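You operate a simulated robot arm through the tools that you are given. There is no shell and no other tool.

Carry out the task below with a simulated robot arm. There is one attempt and no reset: what you move stays moved.

## Task
Grease the foot of the long dowel, start it in the bearing block and tap it home.
Fine: dip it in the grease tin; use the grey mallet and stand it back. Set down upright: grey mallet.

It is judged by the outcome, as a careful person would: the job done as asked, and still so three seconds after it is handed in. It fails if anything else is knocked over, pushed out of place, dropped, spilled or broken.

## Robot
A 7-joint arm with a two-finger parallel gripper, fixed in place. Base frame: the origin is at the foot of the arm, x ahead of it, y to its left, z up; the work surface is at about z = 0. Units: mm, degrees, N and s.
With the tool pointing down near the work surface it reaches from about 240 to 620 mm from the base axis. Its first joint turns from -66.0 to 66.0 degrees. Payload 2.6 kg.
The tool frame sits at the grasp point between the pads (the TCP): z along the fingers, y along the line on which they close. The tips reach 30 mm beyond it. Largest opening 94 mm; finger width 28, thickness 10; the body of the gripper, 50 by 96 mm, starts 55 mm behind the TCP.
Orientation is told as [roll, pitch, yaw] about the base's x, y, z axes, in that order, counted from this pose: with the fingers straight down and closing along the base's y, the tool's x points along the base's -x, its y along +y and its z along -z.

## Interface
- The arm moves only by the tool move_arm. Its argument "moves" is a list that holds one entry, the list of rows, each a list of 7 numbers: the turn, a rotation vector about the base's x, y, z in degrees, then the shift along the base's x, y, z in mm, then the finger opening in mm, from 0 to 94. In form: [[[rx, ry, rz, dx, dy, dz, gripper], ...]]. A call has 1 to 20 rows; each row shifts and turns the commanded pose from where the row before left it. Each row takes 0.2 s and may step no farther than 50 mm and 8.6 degrees from the row before; otherwise, or with a gripper value out of range, the whole call is refused. A pose out of reach is approached as far as the arm can. The call stops where the force on the tool passes 40 N (or 10 N more than at its start, if that is more) or the arm is blocked; 0.2 s more then pass. The fingers move at their own pace (about 72 mm/s each) and stop on an object; they squeeze with about 44 N. The grip force told is the motor's: it shows also when the fingers shut on nothing. Time passes only in rows, and 0.2 s behind the last, so rows that do not move let the fingers close. The reply holds the time, the measured pose of the TCP, the force on the tool along the base axes, the opening and the grip force, in the units named above and with some noise, with the torque about the TCP (base axes, N m) and any sound that the robot's microphone picked up, and new pictures: "pictures" is both (left out), scene, wrist or none.
- Cameras (640 x 400 px; columns grow to the right, rows downward): "scene" is fixed at [39, 439.2, 556.1]; the picture's right is [-0.73, -0.69, 0.00], its down [-0.43, 0.46, -0.78] and it looks along [0.54, -0.56, -0.63] (base axes); focal length 244 px, centre (320, 200). "wrist" rides on the gripper at [76, 14, -102] in the tool frame; the picture's right is [-0.18, 0.98, 0.00], its down [-0.75, -0.14, -0.64] and it looks along [-0.63, -0.12, 0.77] (tool axes); focal length 243 px, centre (320, 200). There is no depth. A picture from a camera that has moved, and an enlarged one, comes with that camera's place and axes in the base frame and with its lens.
- inspect(camera, box): a new picture of the part [left, top, right, bottom] of that camera's present view, enlarged. It takes no simulated time.
- close_job(): hands the job in; it is judged then, once.

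Nothing tells you positions but the pictures and the camera data. Unless the task says otherwise, let go and move clear before handing in.

The tools are called as name(argument=value, ...) on one line, values as JSON. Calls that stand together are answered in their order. move_arm: Moves the arm, as the interface text tells. Its arguments: {"type":"object","properties":{"moves":{"type":"array"},"pictures":{"type":"string","enum":["both","scene","wrist","none"]}},"required":["moves"]} The other tools are called the same way: inspect (camera, box) takes an enlarged picture of a part of a camera's view; close_job () hands the job in.

At the start:

```text
t: 0.0
position: [356.7, 55.7, 404.5]
tcp_rot: [0.0, 0.0, -0.1]
ft_force: [0.0, 0.3, 0.1]
torque: [0.0, 0.0, 0.01]
gripper_width: 94.0
finger_force: 0.0
```

scene: 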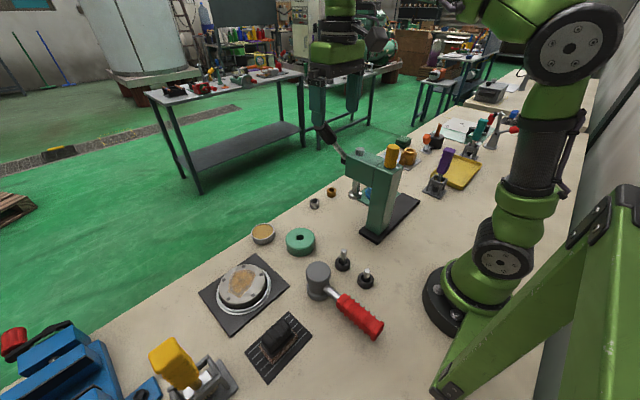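
wrist: 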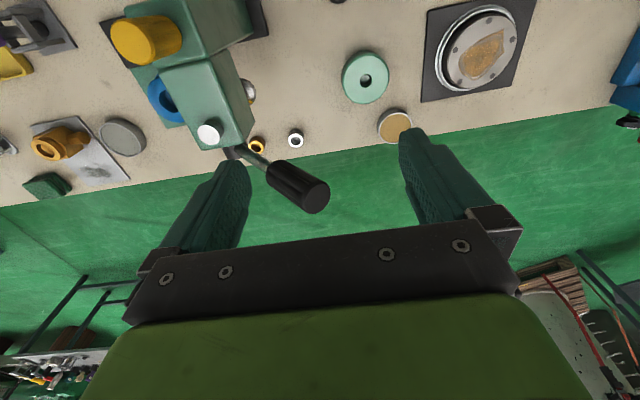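

I see a bench with an arbor press, a green ring (possibly the bearing block), a small grease tin, a grey mallet with a red handle lying or standing, and several small pieces. I'll enlarge the views first to identify the dowels, tin and block.

inspect(camera="scene", box=[180, 200, 420, 350])

inspect(camera="scene", box=[290, 120, 450, 220])

inspect(camera="scene", box=[390, 80, 550, 200])

inspect(camera="wrist", box=[160, 0, 480, 200])

inspect(camera="wrist", box=[0, 0, 200, 200])

inspect(camera="scene", box=[0, 280, 240, 400])

```text
2.67 times, centred on (300, 275) of scene
camera zoom: at [39.0, 439.2, 556.1], right [-0.73, -0.69, 0.0], down [-0.43, 0.46, -0.78], along [0.54, -0.56, -0.63], focal length 651 px, centre (373, 0)
```

zoom: 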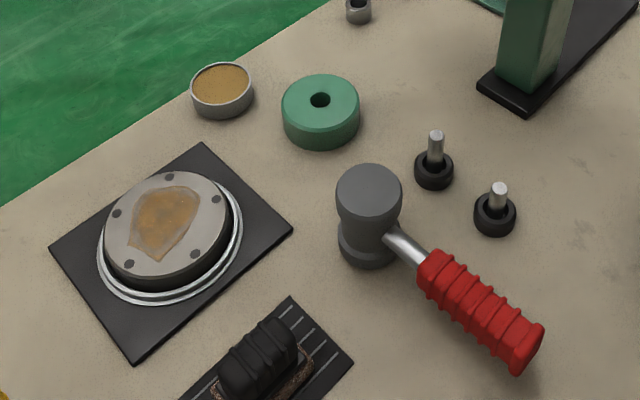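

```text
4.00 times, centred on (370, 170) of scene
camera zoom: at [39.0, 439.2, 556.1], right [-0.73, -0.69, 0.0], down [-0.43, 0.46, -0.78], along [0.54, -0.56, -0.63], focal length 976 px, centre (120, 320)
```

zoom: 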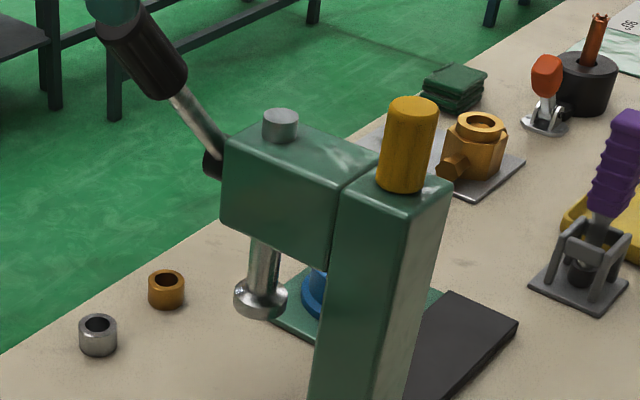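

```text
3.33 times, centred on (470, 140) of scene
camera zoom: at [39.0, 439.2, 556.1], right [-0.73, -0.69, 0.0], down [-0.43, 0.46, -0.78], along [0.54, -0.56, -0.63], focal length 814 px, centre (-180, 400)
```

zoom: 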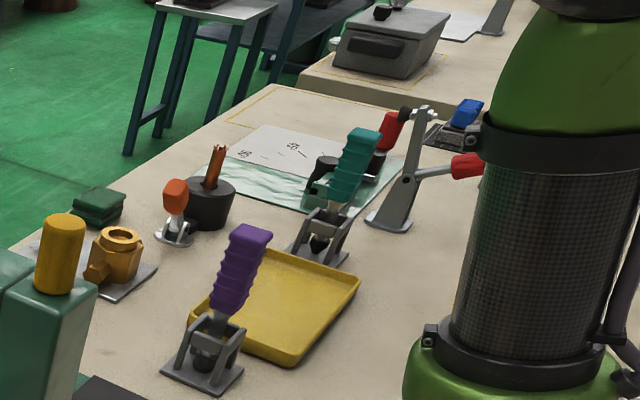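

```text
2.00 times, centred on (320, 100) of wrist
camera zoom: at [280.7, 70.4, 506.5], right [0.18, 0.98, 0.0], down [0.75, -0.14, 0.64], along [0.63, -0.12, -0.77], focal length 485 px, centre (320, 400)
```

zoom: 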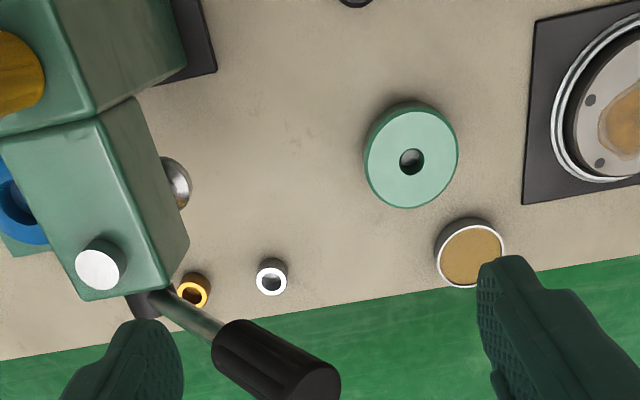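

```text
2.00 times, centred on (100, 100) of wrist
camera zoom: at [280.7, 70.4, 506.5], right [0.18, 0.98, 0.0], down [0.75, -0.14, 0.64], along [0.63, -0.12, -0.77], focal length 485 px, centre (760, 400)
```

zoom: 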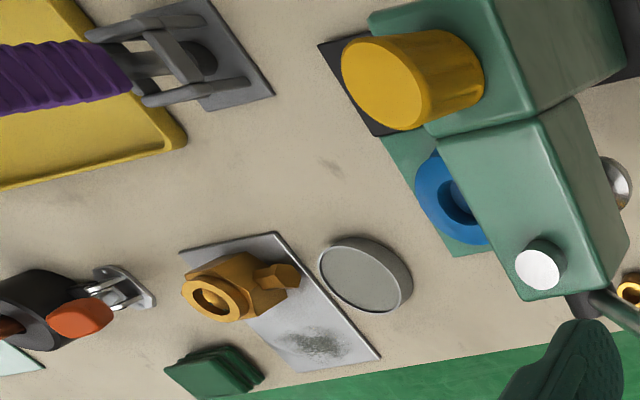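

```text
2.67 times, centred on (120, 340) of scene
camera zoom: at [39.0, 439.2, 556.1], right [-0.73, -0.69, 0.0], down [-0.43, 0.46, -0.78], along [0.54, -0.56, -0.63], focal length 651 px, centre (853, -173)
```

zoom: 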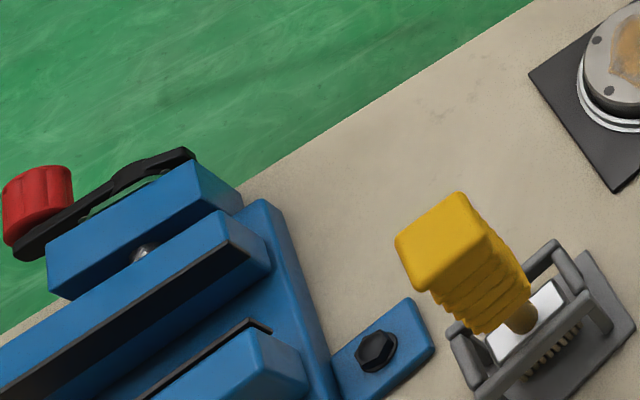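

Two small steel pins with black collars stand to the right of the mallet, and one looks slightly taller. I'll zoom in closer on those, the block and the mallet.

inspect(camera="scene", box=[325, 240, 385, 295])

inspect(camera="scene", box=[240, 215, 330, 270])

inspect(camera="scene", box=[295, 255, 395, 345])

inspect(camera="scene", box=[300, 170, 420, 245])

```text
7.27 times, centred on (355, 268) of scene
camera zoom: at [39.0, 439.2, 556.1], right [-0.73, -0.69, 0.0], down [-0.43, 0.46, -0.78], along [0.54, -0.56, -0.63], focal length 1775 px, centre (66, -291)
```

zoom: 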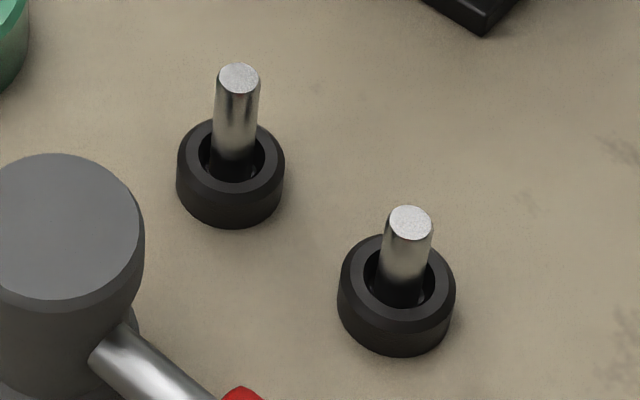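

```text
7.11 times, centred on (285, 242) of scene
camera zoom: at [39.0, 439.2, 556.1], right [-0.73, -0.69, 0.0], down [-0.43, 0.46, -0.78], along [0.54, -0.56, -0.63], focal length 1736 px, centre (569, -102)
```

zoom: 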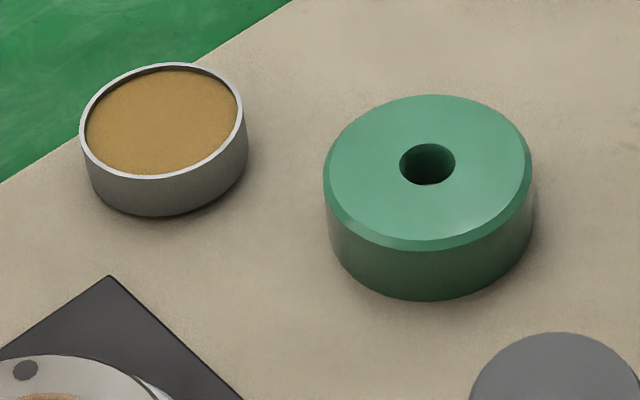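

```text
4.44 times, centred on (345, 300) of scene
camera zoom: at [39.0, 439.2, 556.1], right [-0.73, -0.69, 0.0], down [-0.43, 0.46, -0.78], along [0.54, -0.56, -0.63], focal length 1085 px, centre (209, -244)
```

zoom: 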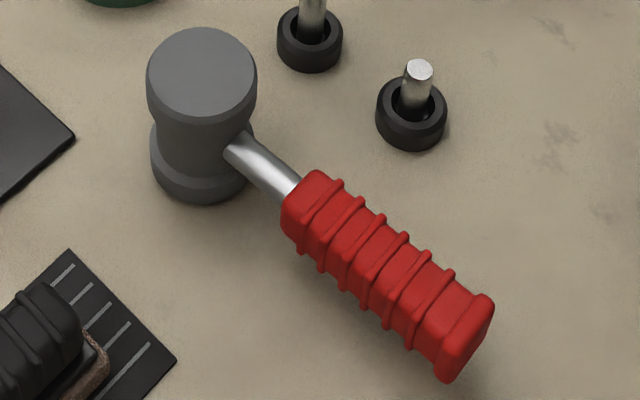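

```text
5.33 times, centred on (360, 208) of scene
camera zoom: at [39.0, 439.2, 556.1], right [-0.73, -0.69, 0.0], down [-0.43, 0.46, -0.78], along [0.54, -0.56, -0.63], focal length 1302 px, centre (107, 160)
```

zoom: 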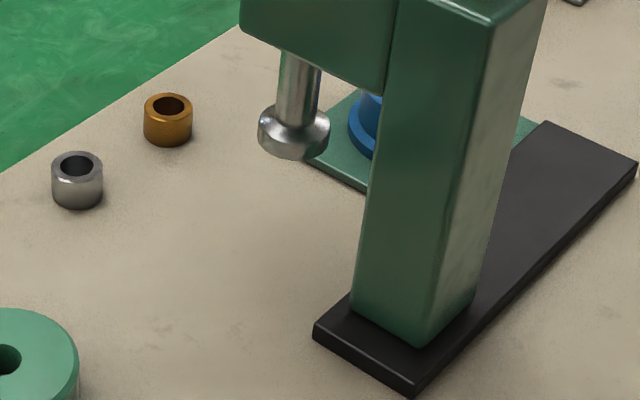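

The setup is clear: the long dowel (top about z=63) stands in a black cup near (272,105) and the short one near (200,106). The green bearing block is near (411,131), the grease tin near (514,187), and the grey mallet stands on its head near (270,207) with its handle towards -x. I'll move above the long dowel with the fingers partly closed and check its position.

move_arm(moves=[[[0, 0, 0, -17, 9.9, -41, 60], [0, 0, 0, -17, 9.9, -41, 60], [0, 0, 0, -17, 9.9, -41, 60], [0, 0, 0, -17, 9.9, -41, 60], [0, 0, 0, -16.7, 9.7, -40.5, 60]]], pictures="both")

```text
t: 1.2
position: [275.0, 102.9, 198.9]
tcp_rot: [-0.1, 0.0, -0.1]
ft_force: [-0.1, 0.5, -0.2]
torque: [0.01, -0.01, 0.01]
gripper_width: 59.7
finger_force: 0.0
camera wrist: at [199.0, 118.2, 302.0], right [0.19, 0.98, 0.0], down [0.75, -0.14, 0.64], along [0.63, -0.12, -0.77], focal length 243 px, centre (320, 200)
```

scene: 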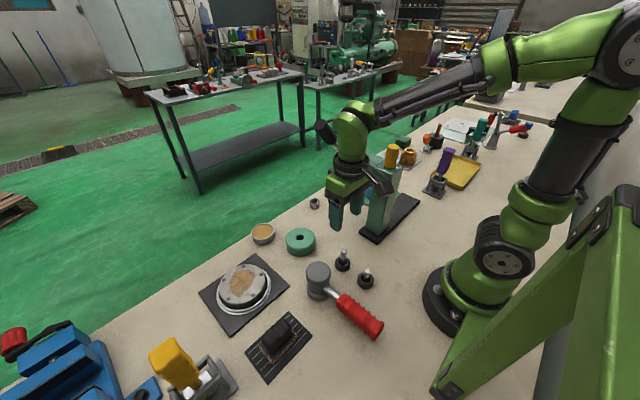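
wrist: 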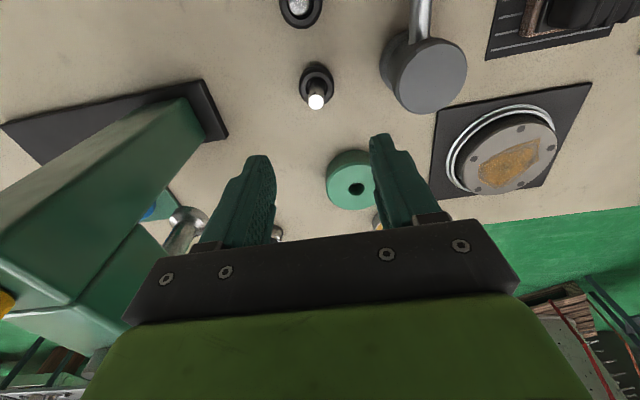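

I'm above the long dowel, which shows in the wrist view. I'll zoom in to fix its position and height exactly.

inspect(camera="wrist", box=[270, 0, 390, 120])

inspect(camera="wrist", box=[300, 130, 400, 220])

inspect(camera="wrist", box=[360, 0, 500, 120])

move_arm(moves=[[[0, 0, 0, 0, 0, 0, 44]]], pictures="wrist")

```text
3.33 times, centred on (330, 60) of wrist
camera zoom: at [199.0, 118.2, 302.0], right [0.19, 0.98, 0.0], down [0.75, -0.14, 0.64], along [0.63, -0.12, -0.77], focal length 809 px, centre (287, 667)
```

zoom: 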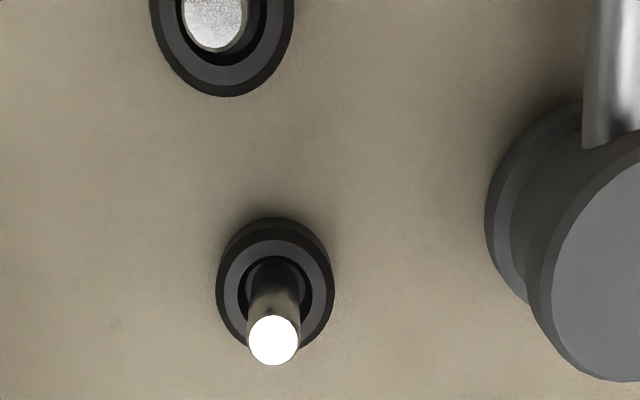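

```text
4.44 times, centred on (350, 175) of wrist
camera zoom: at [199.0, 118.2, 302.0], right [0.19, 0.98, 0.0], down [0.75, -0.14, 0.64], along [0.63, -0.12, -0.77], focal length 1078 px, centre (187, 311)
```

zoom: 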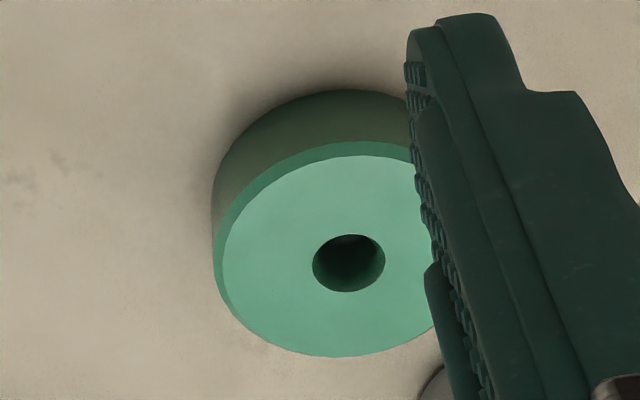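

```text
3.33 times, centred on (430, 60) of wrist
camera zoom: at [199.0, 118.2, 302.0], right [0.19, 0.98, 0.0], down [0.75, -0.14, 0.64], along [0.63, -0.12, -0.77], focal length 809 px, centre (-47, 667)
```

zoom: 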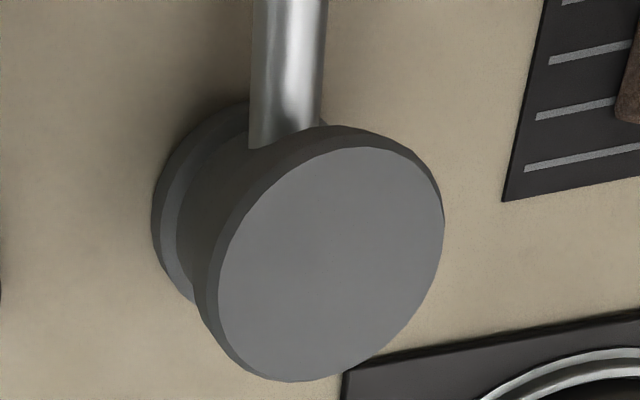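

```text
t: 1.6
position: [274.3, 103.3, 200.2]
tcp_rot: [-0.1, 0.0, -0.1]
ft_force: [0.4, 0.3, -1.0]
torque: [0.01, -0.01, 0.0]
gripper_width: 44.3
finger_force: 0.0
camera wrist: at [199.2, 118.0, 302.1], right [0.18, 0.98, 0.0], down [0.75, -0.14, 0.64], along [0.63, -0.12, -0.77], focal length 243 px, centre (320, 200)
```

wrist: 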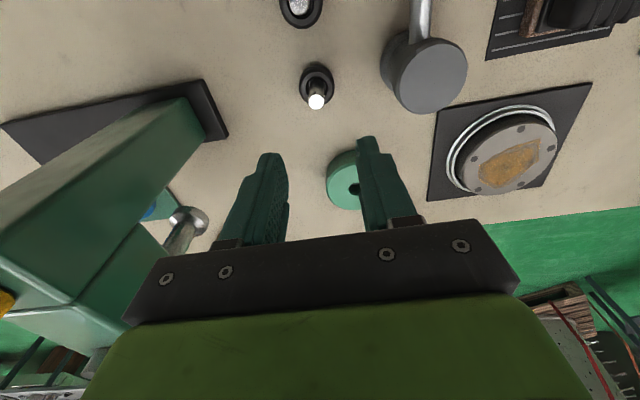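

The wrist view puts the dowel near (274.5,100.5) with its top at about z=63. I'll descend to just above it, centring in y, and check it against the fingertips.

move_arm(moves=[[[0, 0, 0, 0, -1.5, -45, 44], [0, 0, 0, 0, -1.0, -45, 44], [0, 0, 0, 0, 0, 0, 44]]], pictures="both")

inspect(camera="wrist", box=[220, 0, 420, 200])

inspect(camera="scene", box=[290, 210, 400, 300])

```text
t: 2.4
position: [274.7, 99.9, 109.0]
tcp_rot: [0.1, 0.0, 0.0]
ft_force: [-0.6, -1.0, 0.1]
torque: [-0.04, -0.02, -0.03]
gripper_width: 44.1
finger_force: 0.1
camera wrist: at [198.6, 113.9, 211.7], right [0.18, 0.98, 0.0], down [0.75, -0.14, 0.64], along [0.63, -0.12, -0.77], focal length 243 px, centre (320, 200)
```

scene: 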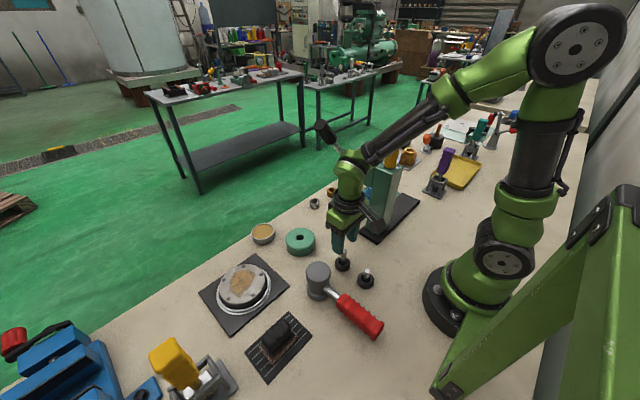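
wrist: 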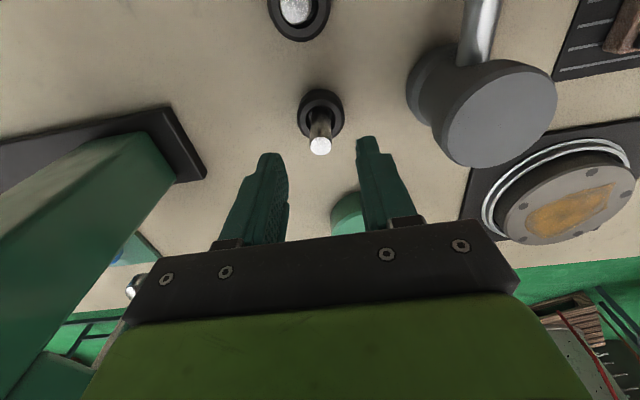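

```text
2.00 times, centred on (320, 100) of wrist
camera zoom: at [198.6, 113.9, 211.7], right [0.18, 0.98, 0.0], down [0.75, -0.14, 0.64], along [0.63, -0.12, -0.77], focal length 485 px, centre (320, 400)
```

zoom: 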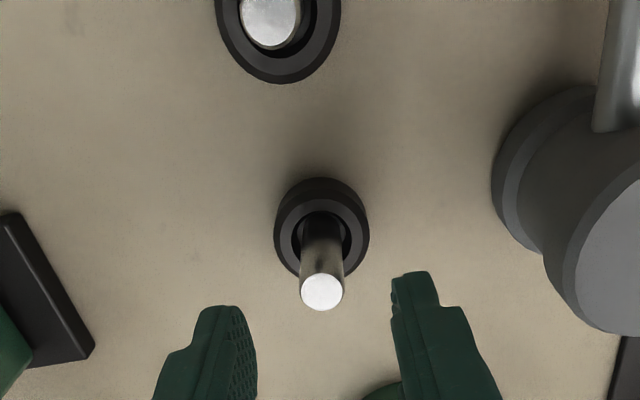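

```text
4.44 times, centred on (345, 255) of scene
camera zoom: at [39.0, 439.2, 556.1], right [-0.73, -0.69, 0.0], down [-0.43, 0.46, -0.78], along [0.54, -0.56, -0.63], focal length 1085 px, centre (209, -44)
```

zoom: 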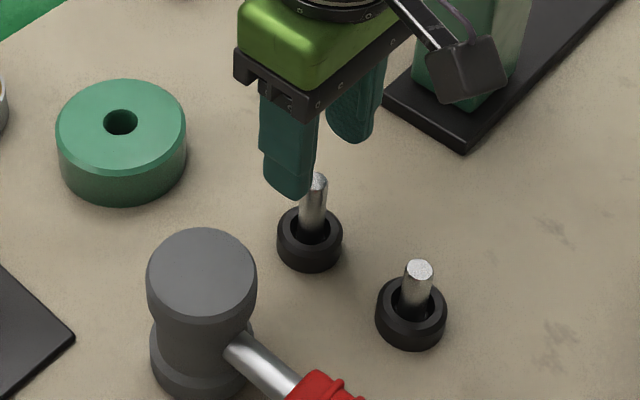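

The dowel lies at about (274.8,100.5), centred between the fingers. I'll go down to TCP z≈57, where the tips stay above the cup, close on it, and then lift.

move_arm(moves=[[[0, 0, 0, 0, 0.5, -26, 44], [0, 0, 0, 0, 0, -26, 44], [0, 0, 0, 0, 0, 0, 44]]], pictures="wrist")

inspect(camera="wrist", box=[220, 80, 420, 220])

inspect(camera="scene", box=[310, 210, 380, 290])

```text
t: 3.2
position: [273.3, 101.8, 58.1]
tcp_rot: [0.0, 0.0, 0.1]
ft_force: [0.0, 0.0, -0.4]
torque: [0.02, -0.01, -0.03]
gripper_width: 43.8
finger_force: 0.1
camera wrist: at [196.9, 116.7, 161.7], right [0.18, 0.98, 0.0], down [0.75, -0.14, 0.64], along [0.63, -0.12, -0.77], focal length 243 px, centre (320, 200)
```

wrist: 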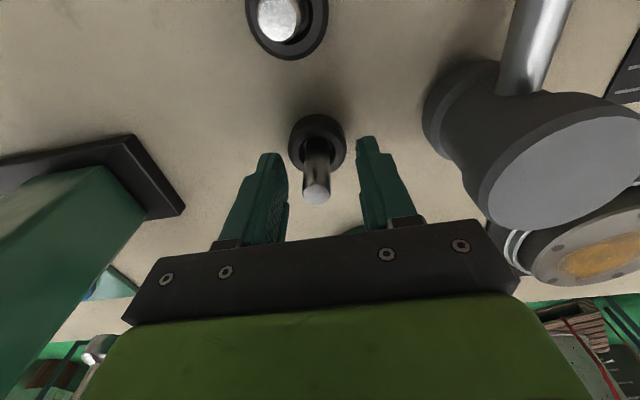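

```text
2.86 times, centred on (320, 150) of wrist
camera zoom: at [196.9, 116.7, 161.7], right [0.18, 0.98, 0.0], down [0.75, -0.14, 0.64], along [0.63, -0.12, -0.77], focal length 693 px, centre (320, 343)
```

zoom: 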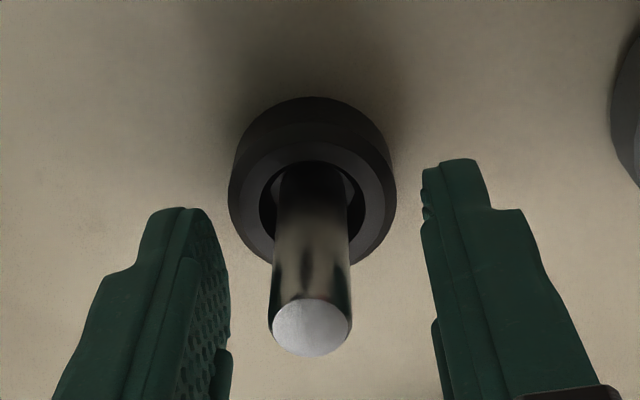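

```text
5.00 times, centred on (345, 250) of scene
camera zoom: at [39.0, 439.2, 556.1], right [-0.73, -0.69, 0.0], down [-0.43, 0.46, -0.78], along [0.54, -0.56, -0.63], focal length 1221 px, centre (195, -50)
```

zoom: 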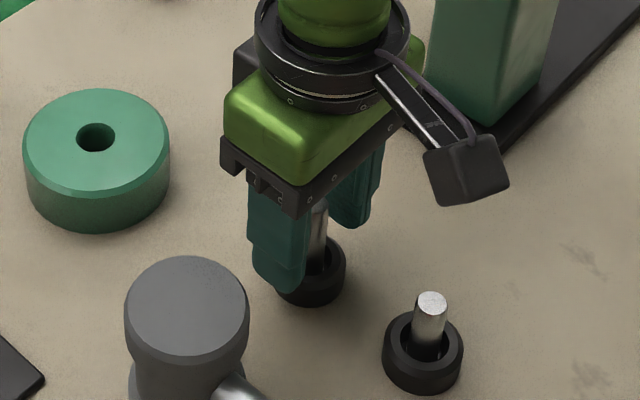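

The fingers straddle the dowel, which sits about 1.5 mm towards -y of centre. I'll correct that and close.

move_arm(moves=[[[0, 0, 0, 0, -1.5, 0, 44], [0, 0, 0, 0, 0, 0, 30], [0, 0, 0, 0, 0, 0, 22], [0, 0, 0, 0, 0, 0, 5], [0, 0, 0, 0, 0, 0, 5], [0, 0, 0, 0, 0, 0, 5]]], pictures="both")

```text
t: 4.6
position: [271.9, 101.6, 58.4]
tcp_rot: [0.1, 0.1, 0.0]
ft_force: [-0.4, 0.3, -0.3]
torque: [0.03, -0.02, 0.0]
gripper_width: 14.2
finger_force: 43.4
camera wrist: at [196.9, 115.9, 161.7], right [0.18, 0.98, 0.0], down [0.75, -0.14, 0.64], along [0.63, -0.12, -0.77], focal length 243 px, centre (320, 200)
```

scene: 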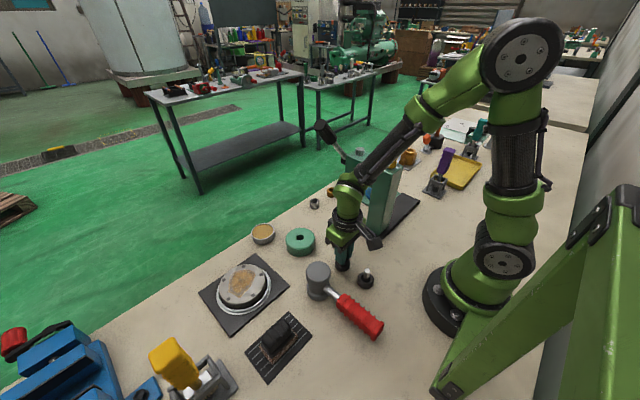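
wrist: 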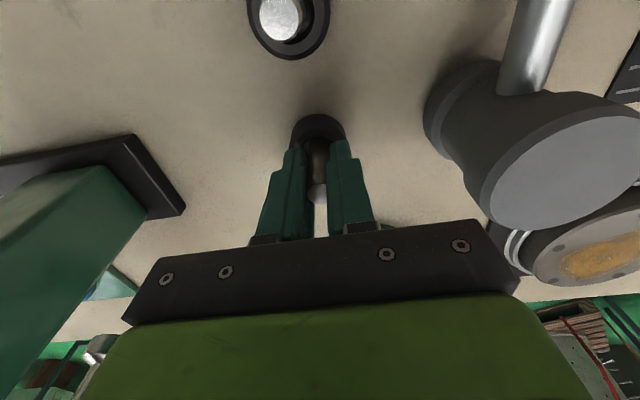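

It's gripped at 14 mm wide with about 43 N. I'll lift slowly and check that the cup stays on the bench.

move_arm(moves=[[[0, 0, 0, 0, 0, 8, 5], [0, 0, 0, 0, 0, 10, 5], [0, 0, 0, 0, 0, 20, 5], [0, 0, 0, 0, 0, 30, 5], [0, 0, 0, 0, 0, 40, 5], [0, 0, 0, 0, 0, 0, 5]]], pictures="both")

inspect(camera="scene", box=[290, 180, 400, 290])

inspect(camera="wrist", box=[220, 40, 420, 220])

```text
t: 6.0
position: [270.9, 102.1, 166.4]
tcp_rot: [0.1, 0.0, 0.0]
ft_force: [0.4, 0.2, -1.2]
torque: [-0.01, -0.02, -0.02]
gripper_width: 14.8
finger_force: 43.7
camera wrist: at [195.3, 116.5, 269.8], right [0.18, 0.98, 0.0], down [0.75, -0.14, 0.64], along [0.63, -0.12, -0.77], focal length 243 px, centre (320, 200)
```

scene: 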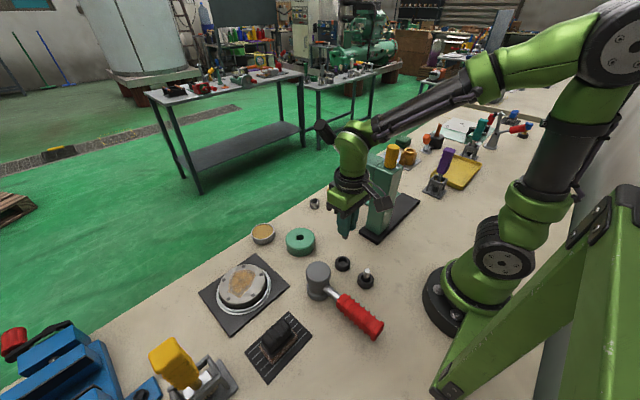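
wrist: 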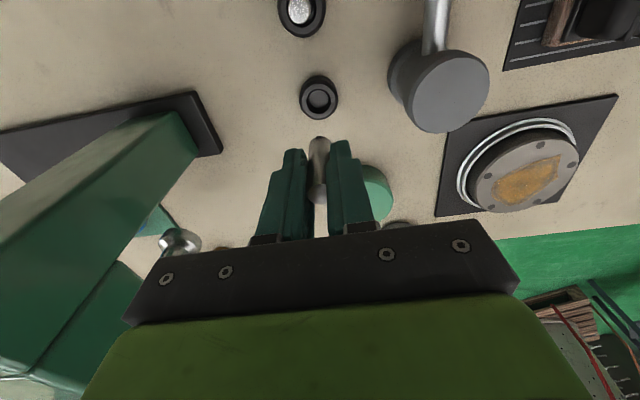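

```text
3.64 times, centred on (345, 235) of scene
camera zoom: at [39.0, 439.2, 556.1], right [-0.73, -0.69, 0.0], down [-0.43, 0.46, -0.78], along [0.54, -0.56, -0.63], focal length 888 px, centre (229, 73)
```

zoom: 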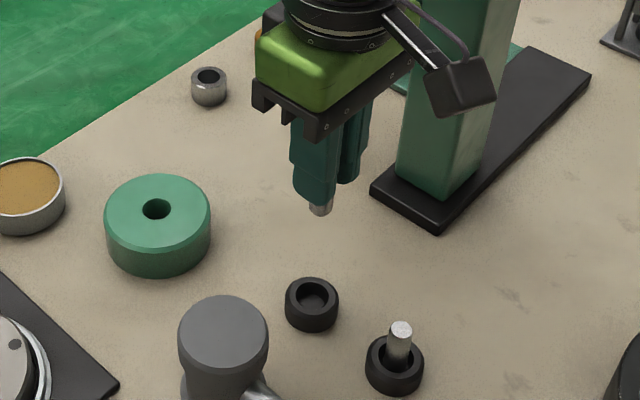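

```text
2.22 times, centred on (320, 130) of wrist
camera zoom: at [195.3, 116.5, 269.8], right [0.18, 0.98, 0.0], down [0.75, -0.14, 0.64], along [0.63, -0.12, -0.77], focal length 539 px, centre (320, 356)
```

zoom: 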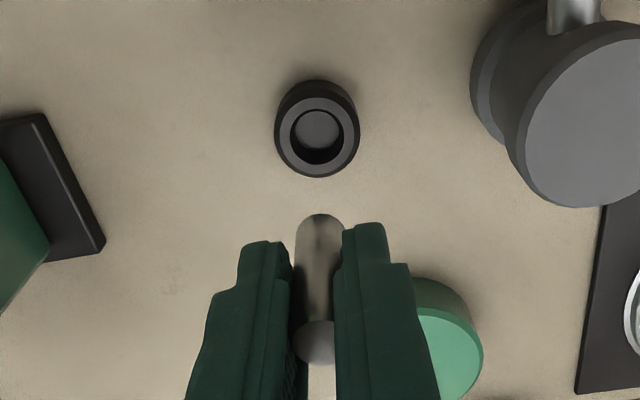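

The long dowel is held with its foot showing below the tips, and the cup stayed put. Next I'll carry it at safe height over to the grease tin near (514,187) and look.

move_arm(moves=[[[0, 0, 0, 38, 13.5, 0, 5], [0, 0, 0, 40, 14, 0, 5], [0, 0, 0, 40, 14, 0, 5], [0, 0, 0, 40, 14, 0, 5], [0, 0, 0, 40, 14, 0, 5], [0, 0, 0, 40, 14, 0, 5], [0, 0, 0, 0, 0, 0, 5], [0, 0, 0, 0, 0, 0, 5]]], pictures="both")

inspect(camera="wrist", box=[220, 40, 420, 220])

inspect(camera="scene", box=[220, 150, 340, 260])

```text
t: 7.8
position: [512.6, 182.6, 166.1]
tcp_rot: [0.0, 0.1, 0.0]
ft_force: [0.1, -0.7, -1.4]
torque: [0.02, 0.01, 0.01]
gripper_width: 14.3
finger_force: 44.2
camera wrist: at [437.0, 198.3, 268.5], right [0.18, 0.98, 0.0], down [0.75, -0.14, 0.64], along [0.63, -0.12, -0.77], focal length 243 px, centre (320, 200)
```

scene: 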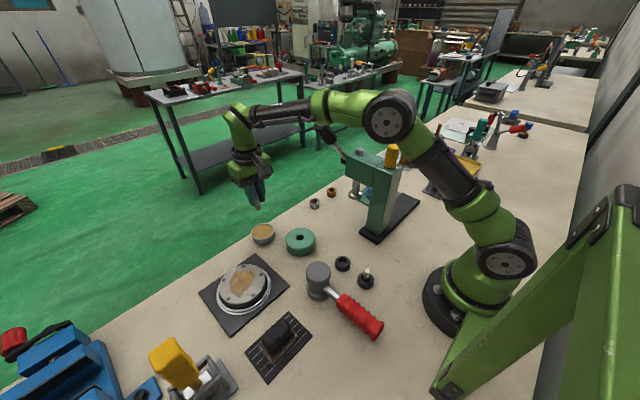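
wrist: 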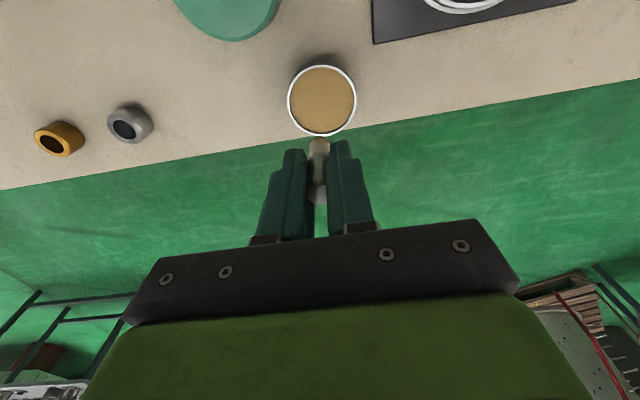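

```text
2.22 times, centred on (320, 130) of wrist
camera zoom: at [437.0, 198.3, 268.5], right [0.18, 0.98, 0.0], down [0.75, -0.14, 0.64], along [0.63, -0.12, -0.77], focal length 539 px, centre (320, 356)
```

zoom: 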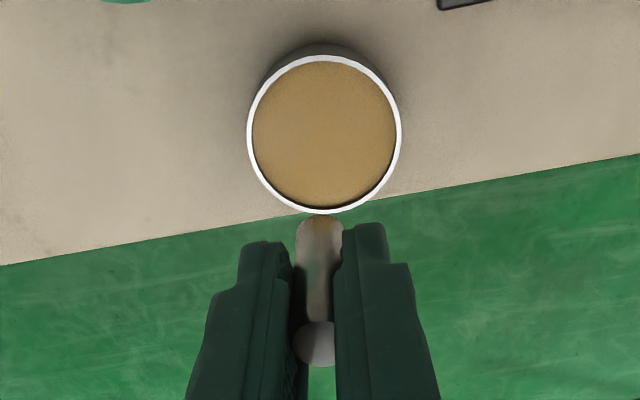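

```text
3.64 times, centred on (280, 205) of scene
camera zoom: at [39.1, 439.2, 556.1], right [-0.73, -0.69, 0.0], down [-0.43, 0.46, -0.78], along [0.54, -0.56, -0.63], focal length 888 px, centre (466, 182)
```

zoom: 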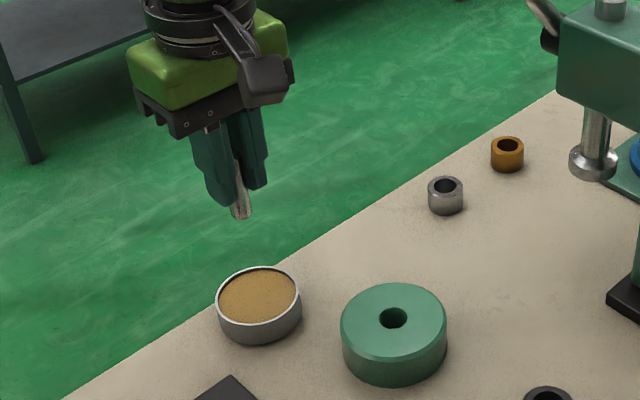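

The dowel foot is almost over the grease tin's centre, near (515,186) with the rim at about z≈20. I'll correct slightly and lower the foot into the grease.

move_arm(moves=[[[0, 0, 0, 1.5, 1.7, -40, 5], [0, 0, 0, 0, 0, -35, 5], [0, 0, 0, 0, 0, -15, 5], [0, 0, 0, 0, 0, 0, 5]]], pictures="both")

inspect(camera="wrist", box=[220, 80, 420, 220])

inspect(camera="scene", box=[220, 180, 310, 260])

```text
t: 8.8
position: [510.8, 186.2, 76.6]
tcp_rot: [0.1, 0.0, 0.0]
ft_force: [0.0, -1.3, -0.6]
torque: [0.0, 0.03, -0.05]
gripper_width: 14.3
finger_force: 44.2
camera wrist: at [434.8, 200.7, 180.3], right [0.18, 0.98, 0.0], down [0.75, -0.14, 0.64], along [0.63, -0.12, -0.77], focal length 243 px, centre (320, 200)
```

scene: 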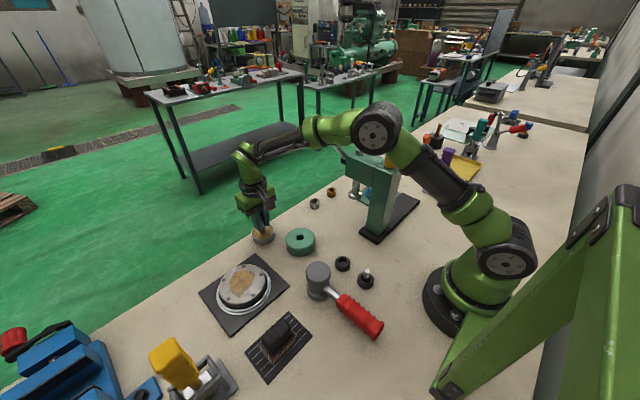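
wrist: 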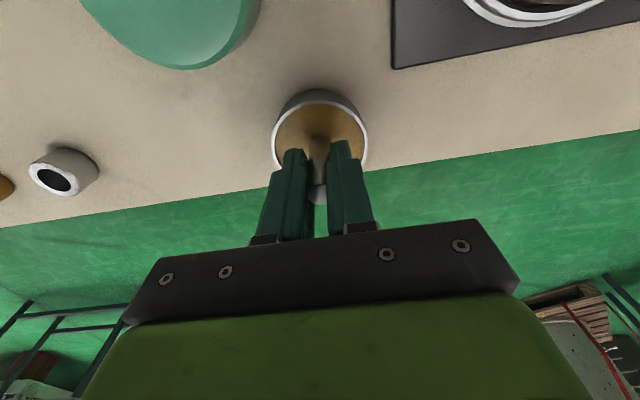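

```text
2.86 times, centred on (320, 150) of wrist
camera zoom: at [434.8, 200.7, 180.3], right [0.18, 0.98, 0.0], down [0.75, -0.14, 0.64], along [0.63, -0.12, -0.77], focal length 693 px, centre (320, 343)
```

zoom: 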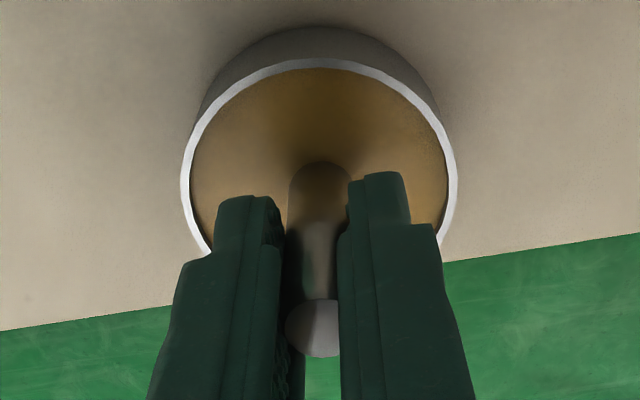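

```text
5.00 times, centred on (265, 220) of scene
camera zoom: at [39.0, 439.2, 556.1], right [-0.73, -0.69, 0.0], down [-0.43, 0.46, -0.78], along [0.54, -0.56, -0.63], focal length 1221 px, centre (595, 100)
```

zoom: 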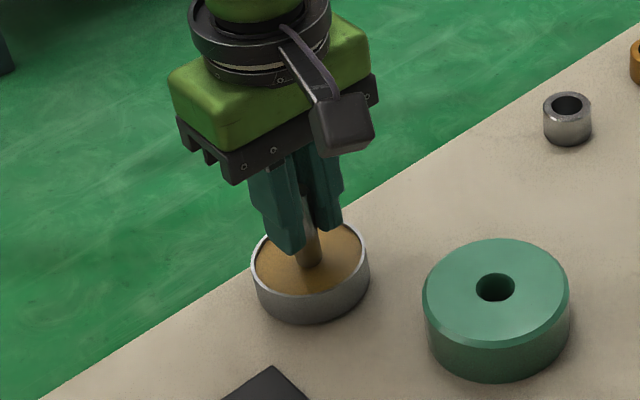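

The foot is centred just above the grease. I'll lower it further in small steps, watching the force.

move_arm(moves=[[[0, 0, 0, 0, 0, -6, 5], [0, 0, 0, 0, 0, -6, 5], [0, 0, 0, 0, 0, -5, 5], [0, 0, 0, 0, 0, 0, 5]]], pictures="both")

inspect(camera="wrist", box=[220, 80, 420, 220])

inspect(camera="scene", box=[220, 180, 310, 260])

```text
t: 9.8
position: [513.4, 186.6, 64.5]
tcp_rot: [0.2, -0.8, 0.0]
ft_force: [4.1, -1.4, 34.1]
torque: [-0.06, -0.17, 0.02]
gripper_width: 14.5
finger_force: 44.5
camera wrist: at [436.4, 200.5, 166.6], right [0.18, 0.98, 0.01], down [0.74, -0.14, 0.65], along [0.64, -0.12, -0.76], focal length 243 px, centre (320, 200)
```

scene: 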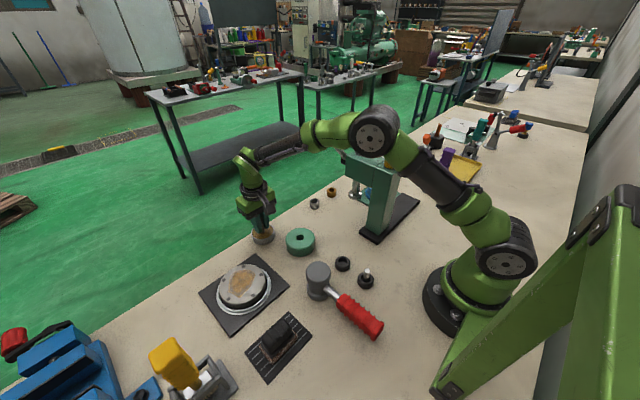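
wrist: 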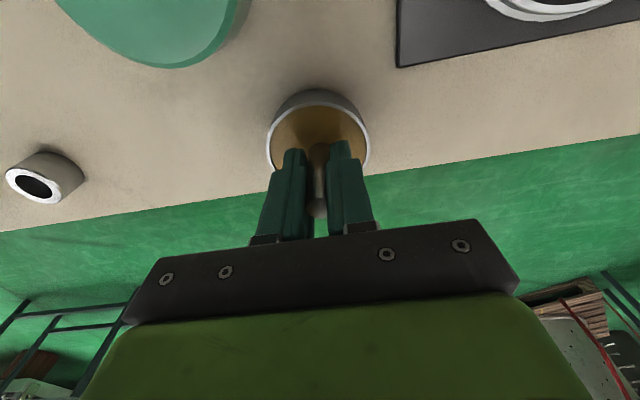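

```text
2.86 times, centred on (320, 150) of wrist
camera zoom: at [436.4, 200.5, 166.6], right [0.18, 0.98, 0.01], down [0.74, -0.14, 0.65], along [0.64, -0.12, -0.76], focal length 693 px, centre (320, 343)
```

zoom: 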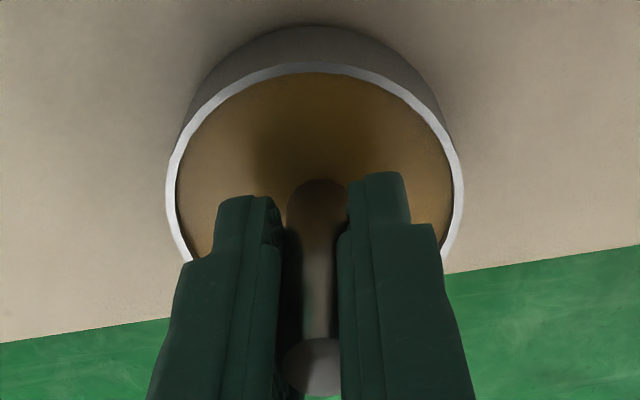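

```text
5.00 times, centred on (265, 220) of scene
camera zoom: at [38.8, 439.1, 556.2], right [-0.73, -0.69, 0.0], down [-0.43, 0.46, -0.78], along [0.54, -0.56, -0.63], focal length 1221 px, centre (595, 100)
```

zoom: 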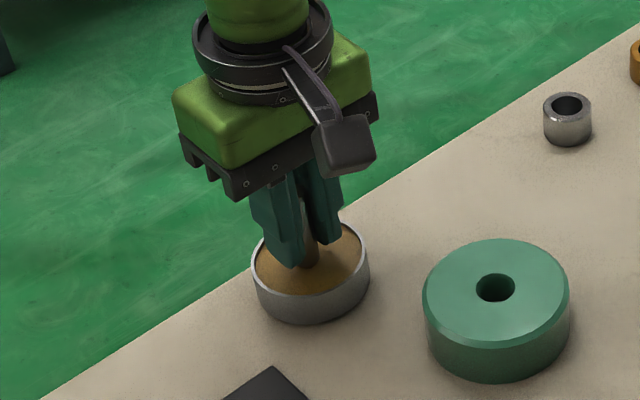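

The foot is pressing on the grease at about 34 N, and the dowel slid up a little in the grip. I'll lift out and check whether the foot is greased.

move_arm(moves=[[[0, 0, 0, 0, 0, 6, 5], [0, 0, 0, 0, 0, 10, 5], [0, 0, 0, 0, 0, 25, 5], [0, 0, 0, 0, 0, 35, 5], [0, 0, 0, 0, 0, 0, 5], [0, 0, 0, 0, 0, 0, 5]]], pictures="both")

inspect(camera="wrist", box=[260, 80, 380, 220])

inspect(camera="scene", box=[225, 160, 305, 250])

```text
t: 11.2
position: [510.7, 187.2, 132.2]
tcp_rot: [0.0, 0.0, 0.0]
ft_force: [0.0, -0.7, 0.3]
torque: [0.02, 0.02, 0.0]
gripper_width: 14.5
finger_force: 43.8
camera wrist: at [435.8, 200.6, 235.7], right [0.18, 0.98, 0.0], down [0.75, -0.14, 0.64], along [0.63, -0.12, -0.77], focal length 243 px, centre (320, 200)
```

scene: 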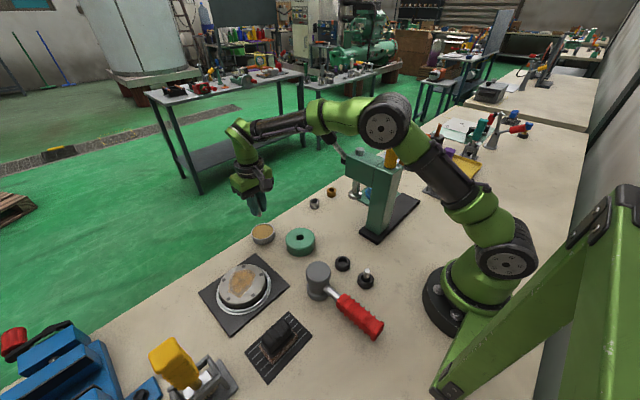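
wrist: 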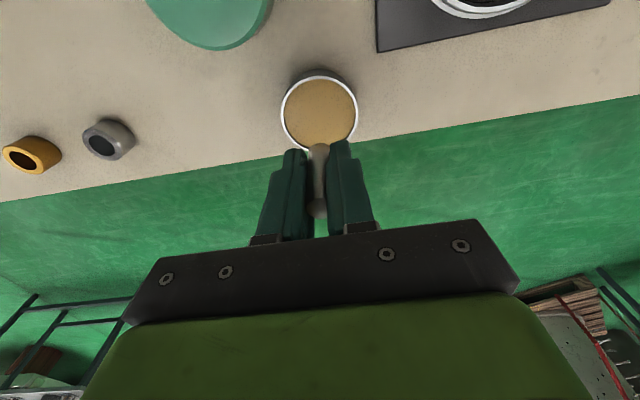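

```text
2.86 times, centred on (320, 150) of wrist
camera zoom: at [435.8, 200.6, 235.7], right [0.18, 0.98, 0.0], down [0.75, -0.14, 0.64], along [0.63, -0.12, -0.77], focal length 693 px, centre (320, 343)
```

zoom: 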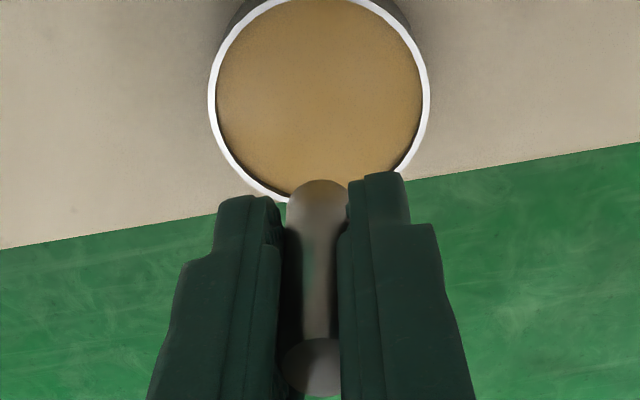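

```text
4.44 times, centred on (265, 205) of scene
camera zoom: at [39.0, 439.2, 556.1], right [-0.73, -0.69, 0.0], down [-0.43, 0.46, -0.78], along [0.54, -0.56, -0.63], focal length 1085 px, centre (564, 178)
```

zoom: 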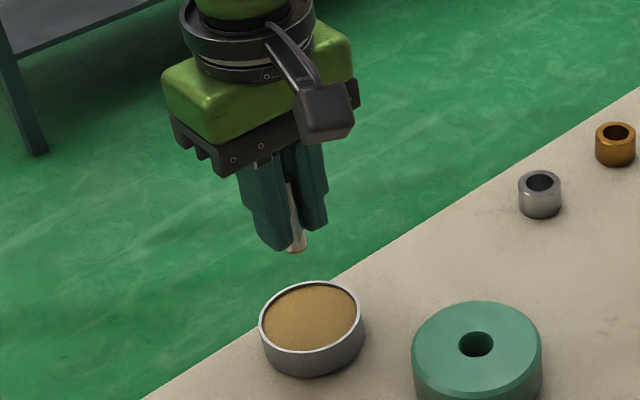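

The foot seems to show a tan film at its lower edge. I'll zoom in more to confirm.

inspect(camera="scene", box=[248, 195, 278, 225])

inspect(camera="wrist", box=[295, 130, 345, 180])

```text
13.33 times, centred on (263, 210) of scene
camera zoom: at [39.0, 439.2, 556.1], right [-0.73, -0.69, 0.0], down [-0.43, 0.46, -0.78], along [0.54, -0.56, -0.63], focal length 3255 px, centre (1080, 67)
```

zoom: 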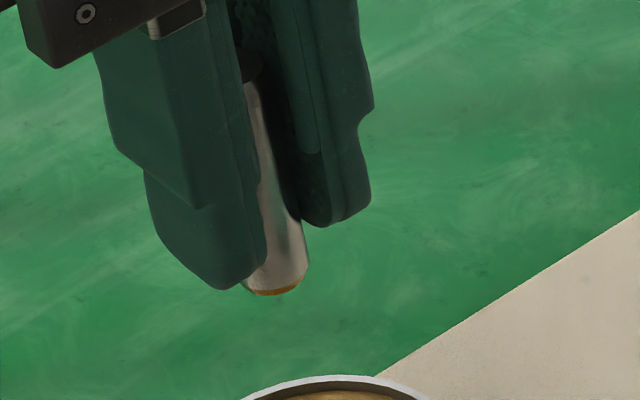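

```text
8.00 times, centred on (320, 155) of wrist
camera zoom: at [435.8, 200.6, 235.7], right [0.18, 0.98, 0.0], down [0.75, -0.14, 0.64], along [0.63, -0.12, -0.77], focal length 1941 px, centre (320, 560)
```

zoom: 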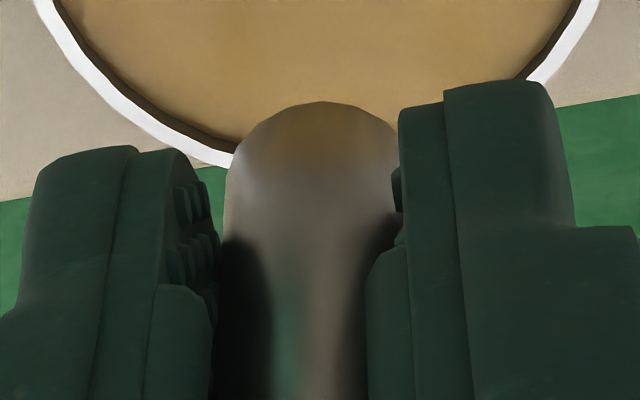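

There's a brown edge on the foot, though it could be a reflection of the tin. I'll move over towards the block, look again, and take the block's position at the same time.

move_arm(moves=[[[0, 0, 0, -34, -18.5, 0, 5], [0, 0, 0, -34, -18.5, 0, 5], [0, 0, 0, -33, -18.5, 0, 5], [0, 0, 0, 0, 0, 0, 5], [0, 0, 0, 0, 0, 0, 5]]], pictures="both")

inspect(camera="wrist", box=[240, 60, 400, 220])

inspect(camera="scene", box=[275, 195, 335, 255])

```text
t: 12.4
position: [410.8, 129.6, 132.3]
tcp_rot: [0.0, -0.1, 0.1]
ft_force: [1.0, 0.0, -0.4]
torque: [0.01, 0.0, -0.04]
gripper_width: 14.5
finger_force: 44.1
camera wrist: at [335.6, 144.8, 234.8], right [0.18, 0.98, 0.0], down [0.75, -0.14, 0.64], along [0.63, -0.12, -0.77], focal length 243 px, centre (320, 200)
```

scene: 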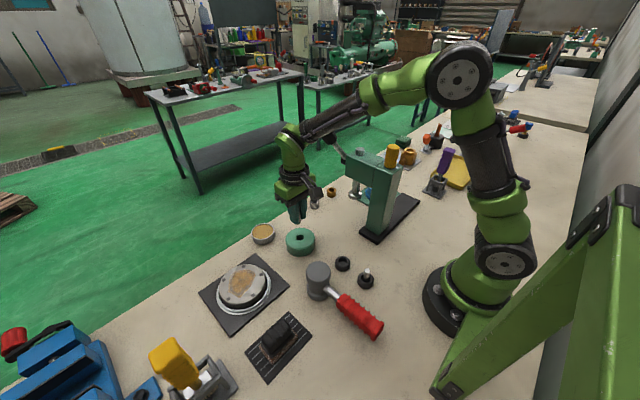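
wrist: 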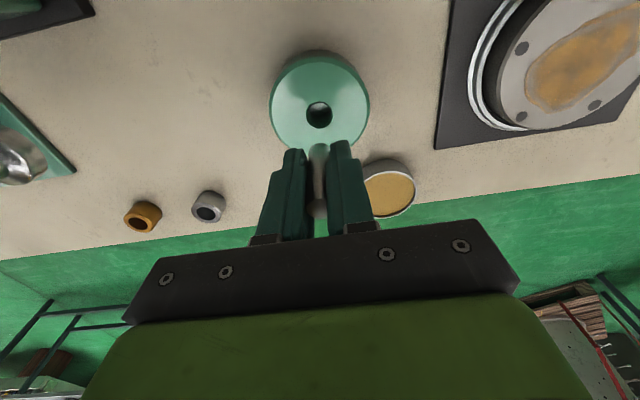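

```text
2.50 times, centred on (320, 140) of wrist
camera zoom: at [335.6, 144.8, 234.8], right [0.18, 0.98, 0.0], down [0.75, -0.14, 0.64], along [0.63, -0.12, -0.77], focal length 606 px, centre (320, 350)
```

zoom: 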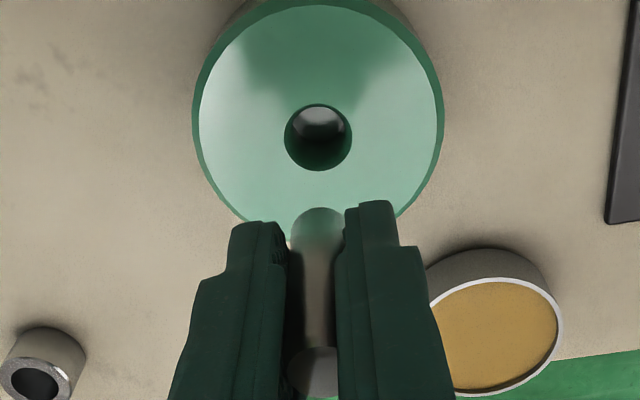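

```text
6.67 times, centred on (305, 225) of scene
camera zoom: at [39.0, 439.2, 556.1], right [-0.73, -0.69, 0.0], down [-0.43, 0.46, -0.78], along [0.54, -0.56, -0.63], focal length 1628 px, centre (420, 33)
```

zoom: 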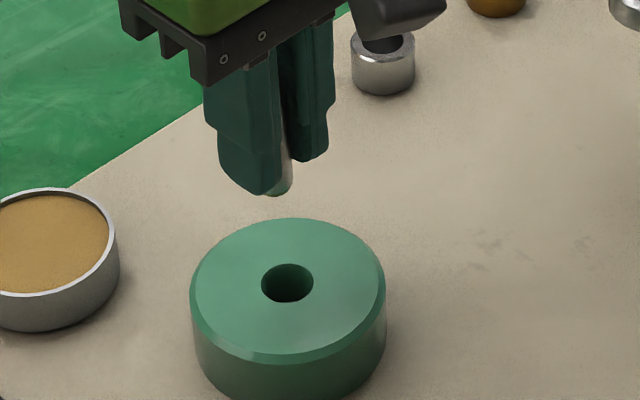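

The dowel is so shiny that it mirrors whatever is under it, so I'll zoom in hard on the foot over the green block to see whether any grease film remains.

inspect(camera="scene", box=[302, 212, 326, 228])

inspect(camera="wrist", box=[300, 130, 340, 160])

inspect(camera="scene", box=[245, 215, 285, 250])

```text
16.00 times, centred on (314, 220) of scene
camera zoom: at [39.0, 439.2, 556.1], right [-0.73, -0.69, 0.0], down [-0.43, 0.46, -0.78], along [0.54, -0.56, -0.63], focal length 3906 px, centre (416, -120)
```

zoom: 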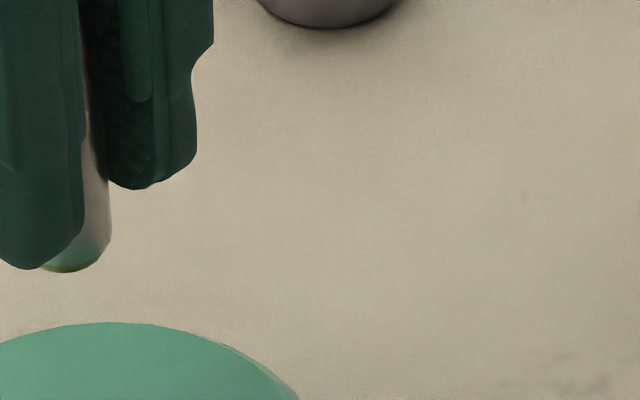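

```text
13.33 times, centred on (320, 145) of wrist
camera zoom: at [335.6, 144.8, 234.8], right [0.18, 0.98, 0.0], down [0.75, -0.14, 0.64], along [0.63, -0.12, -0.77], focal length 3235 px, centre (320, 933)
```

zoom: 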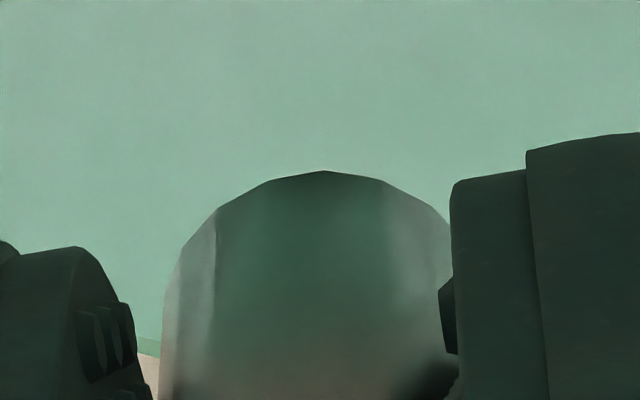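

```text
11.43 times, centred on (265, 232) of scene
camera zoom: at [39.0, 439.2, 556.1], right [-0.73, -0.69, 0.0], down [-0.43, 0.46, -0.78], along [0.54, -0.56, -0.63], focal length 2790 px, centre (949, -171)
```

zoom: 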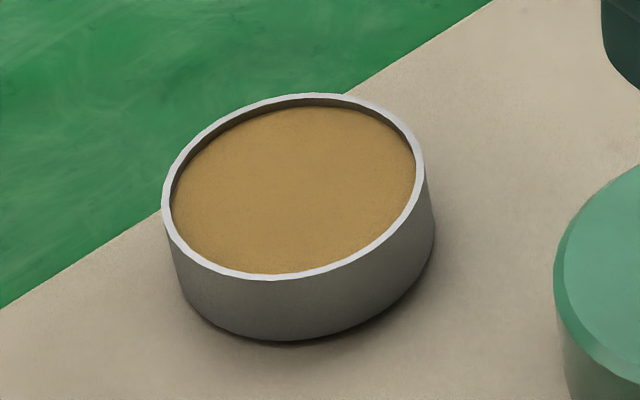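

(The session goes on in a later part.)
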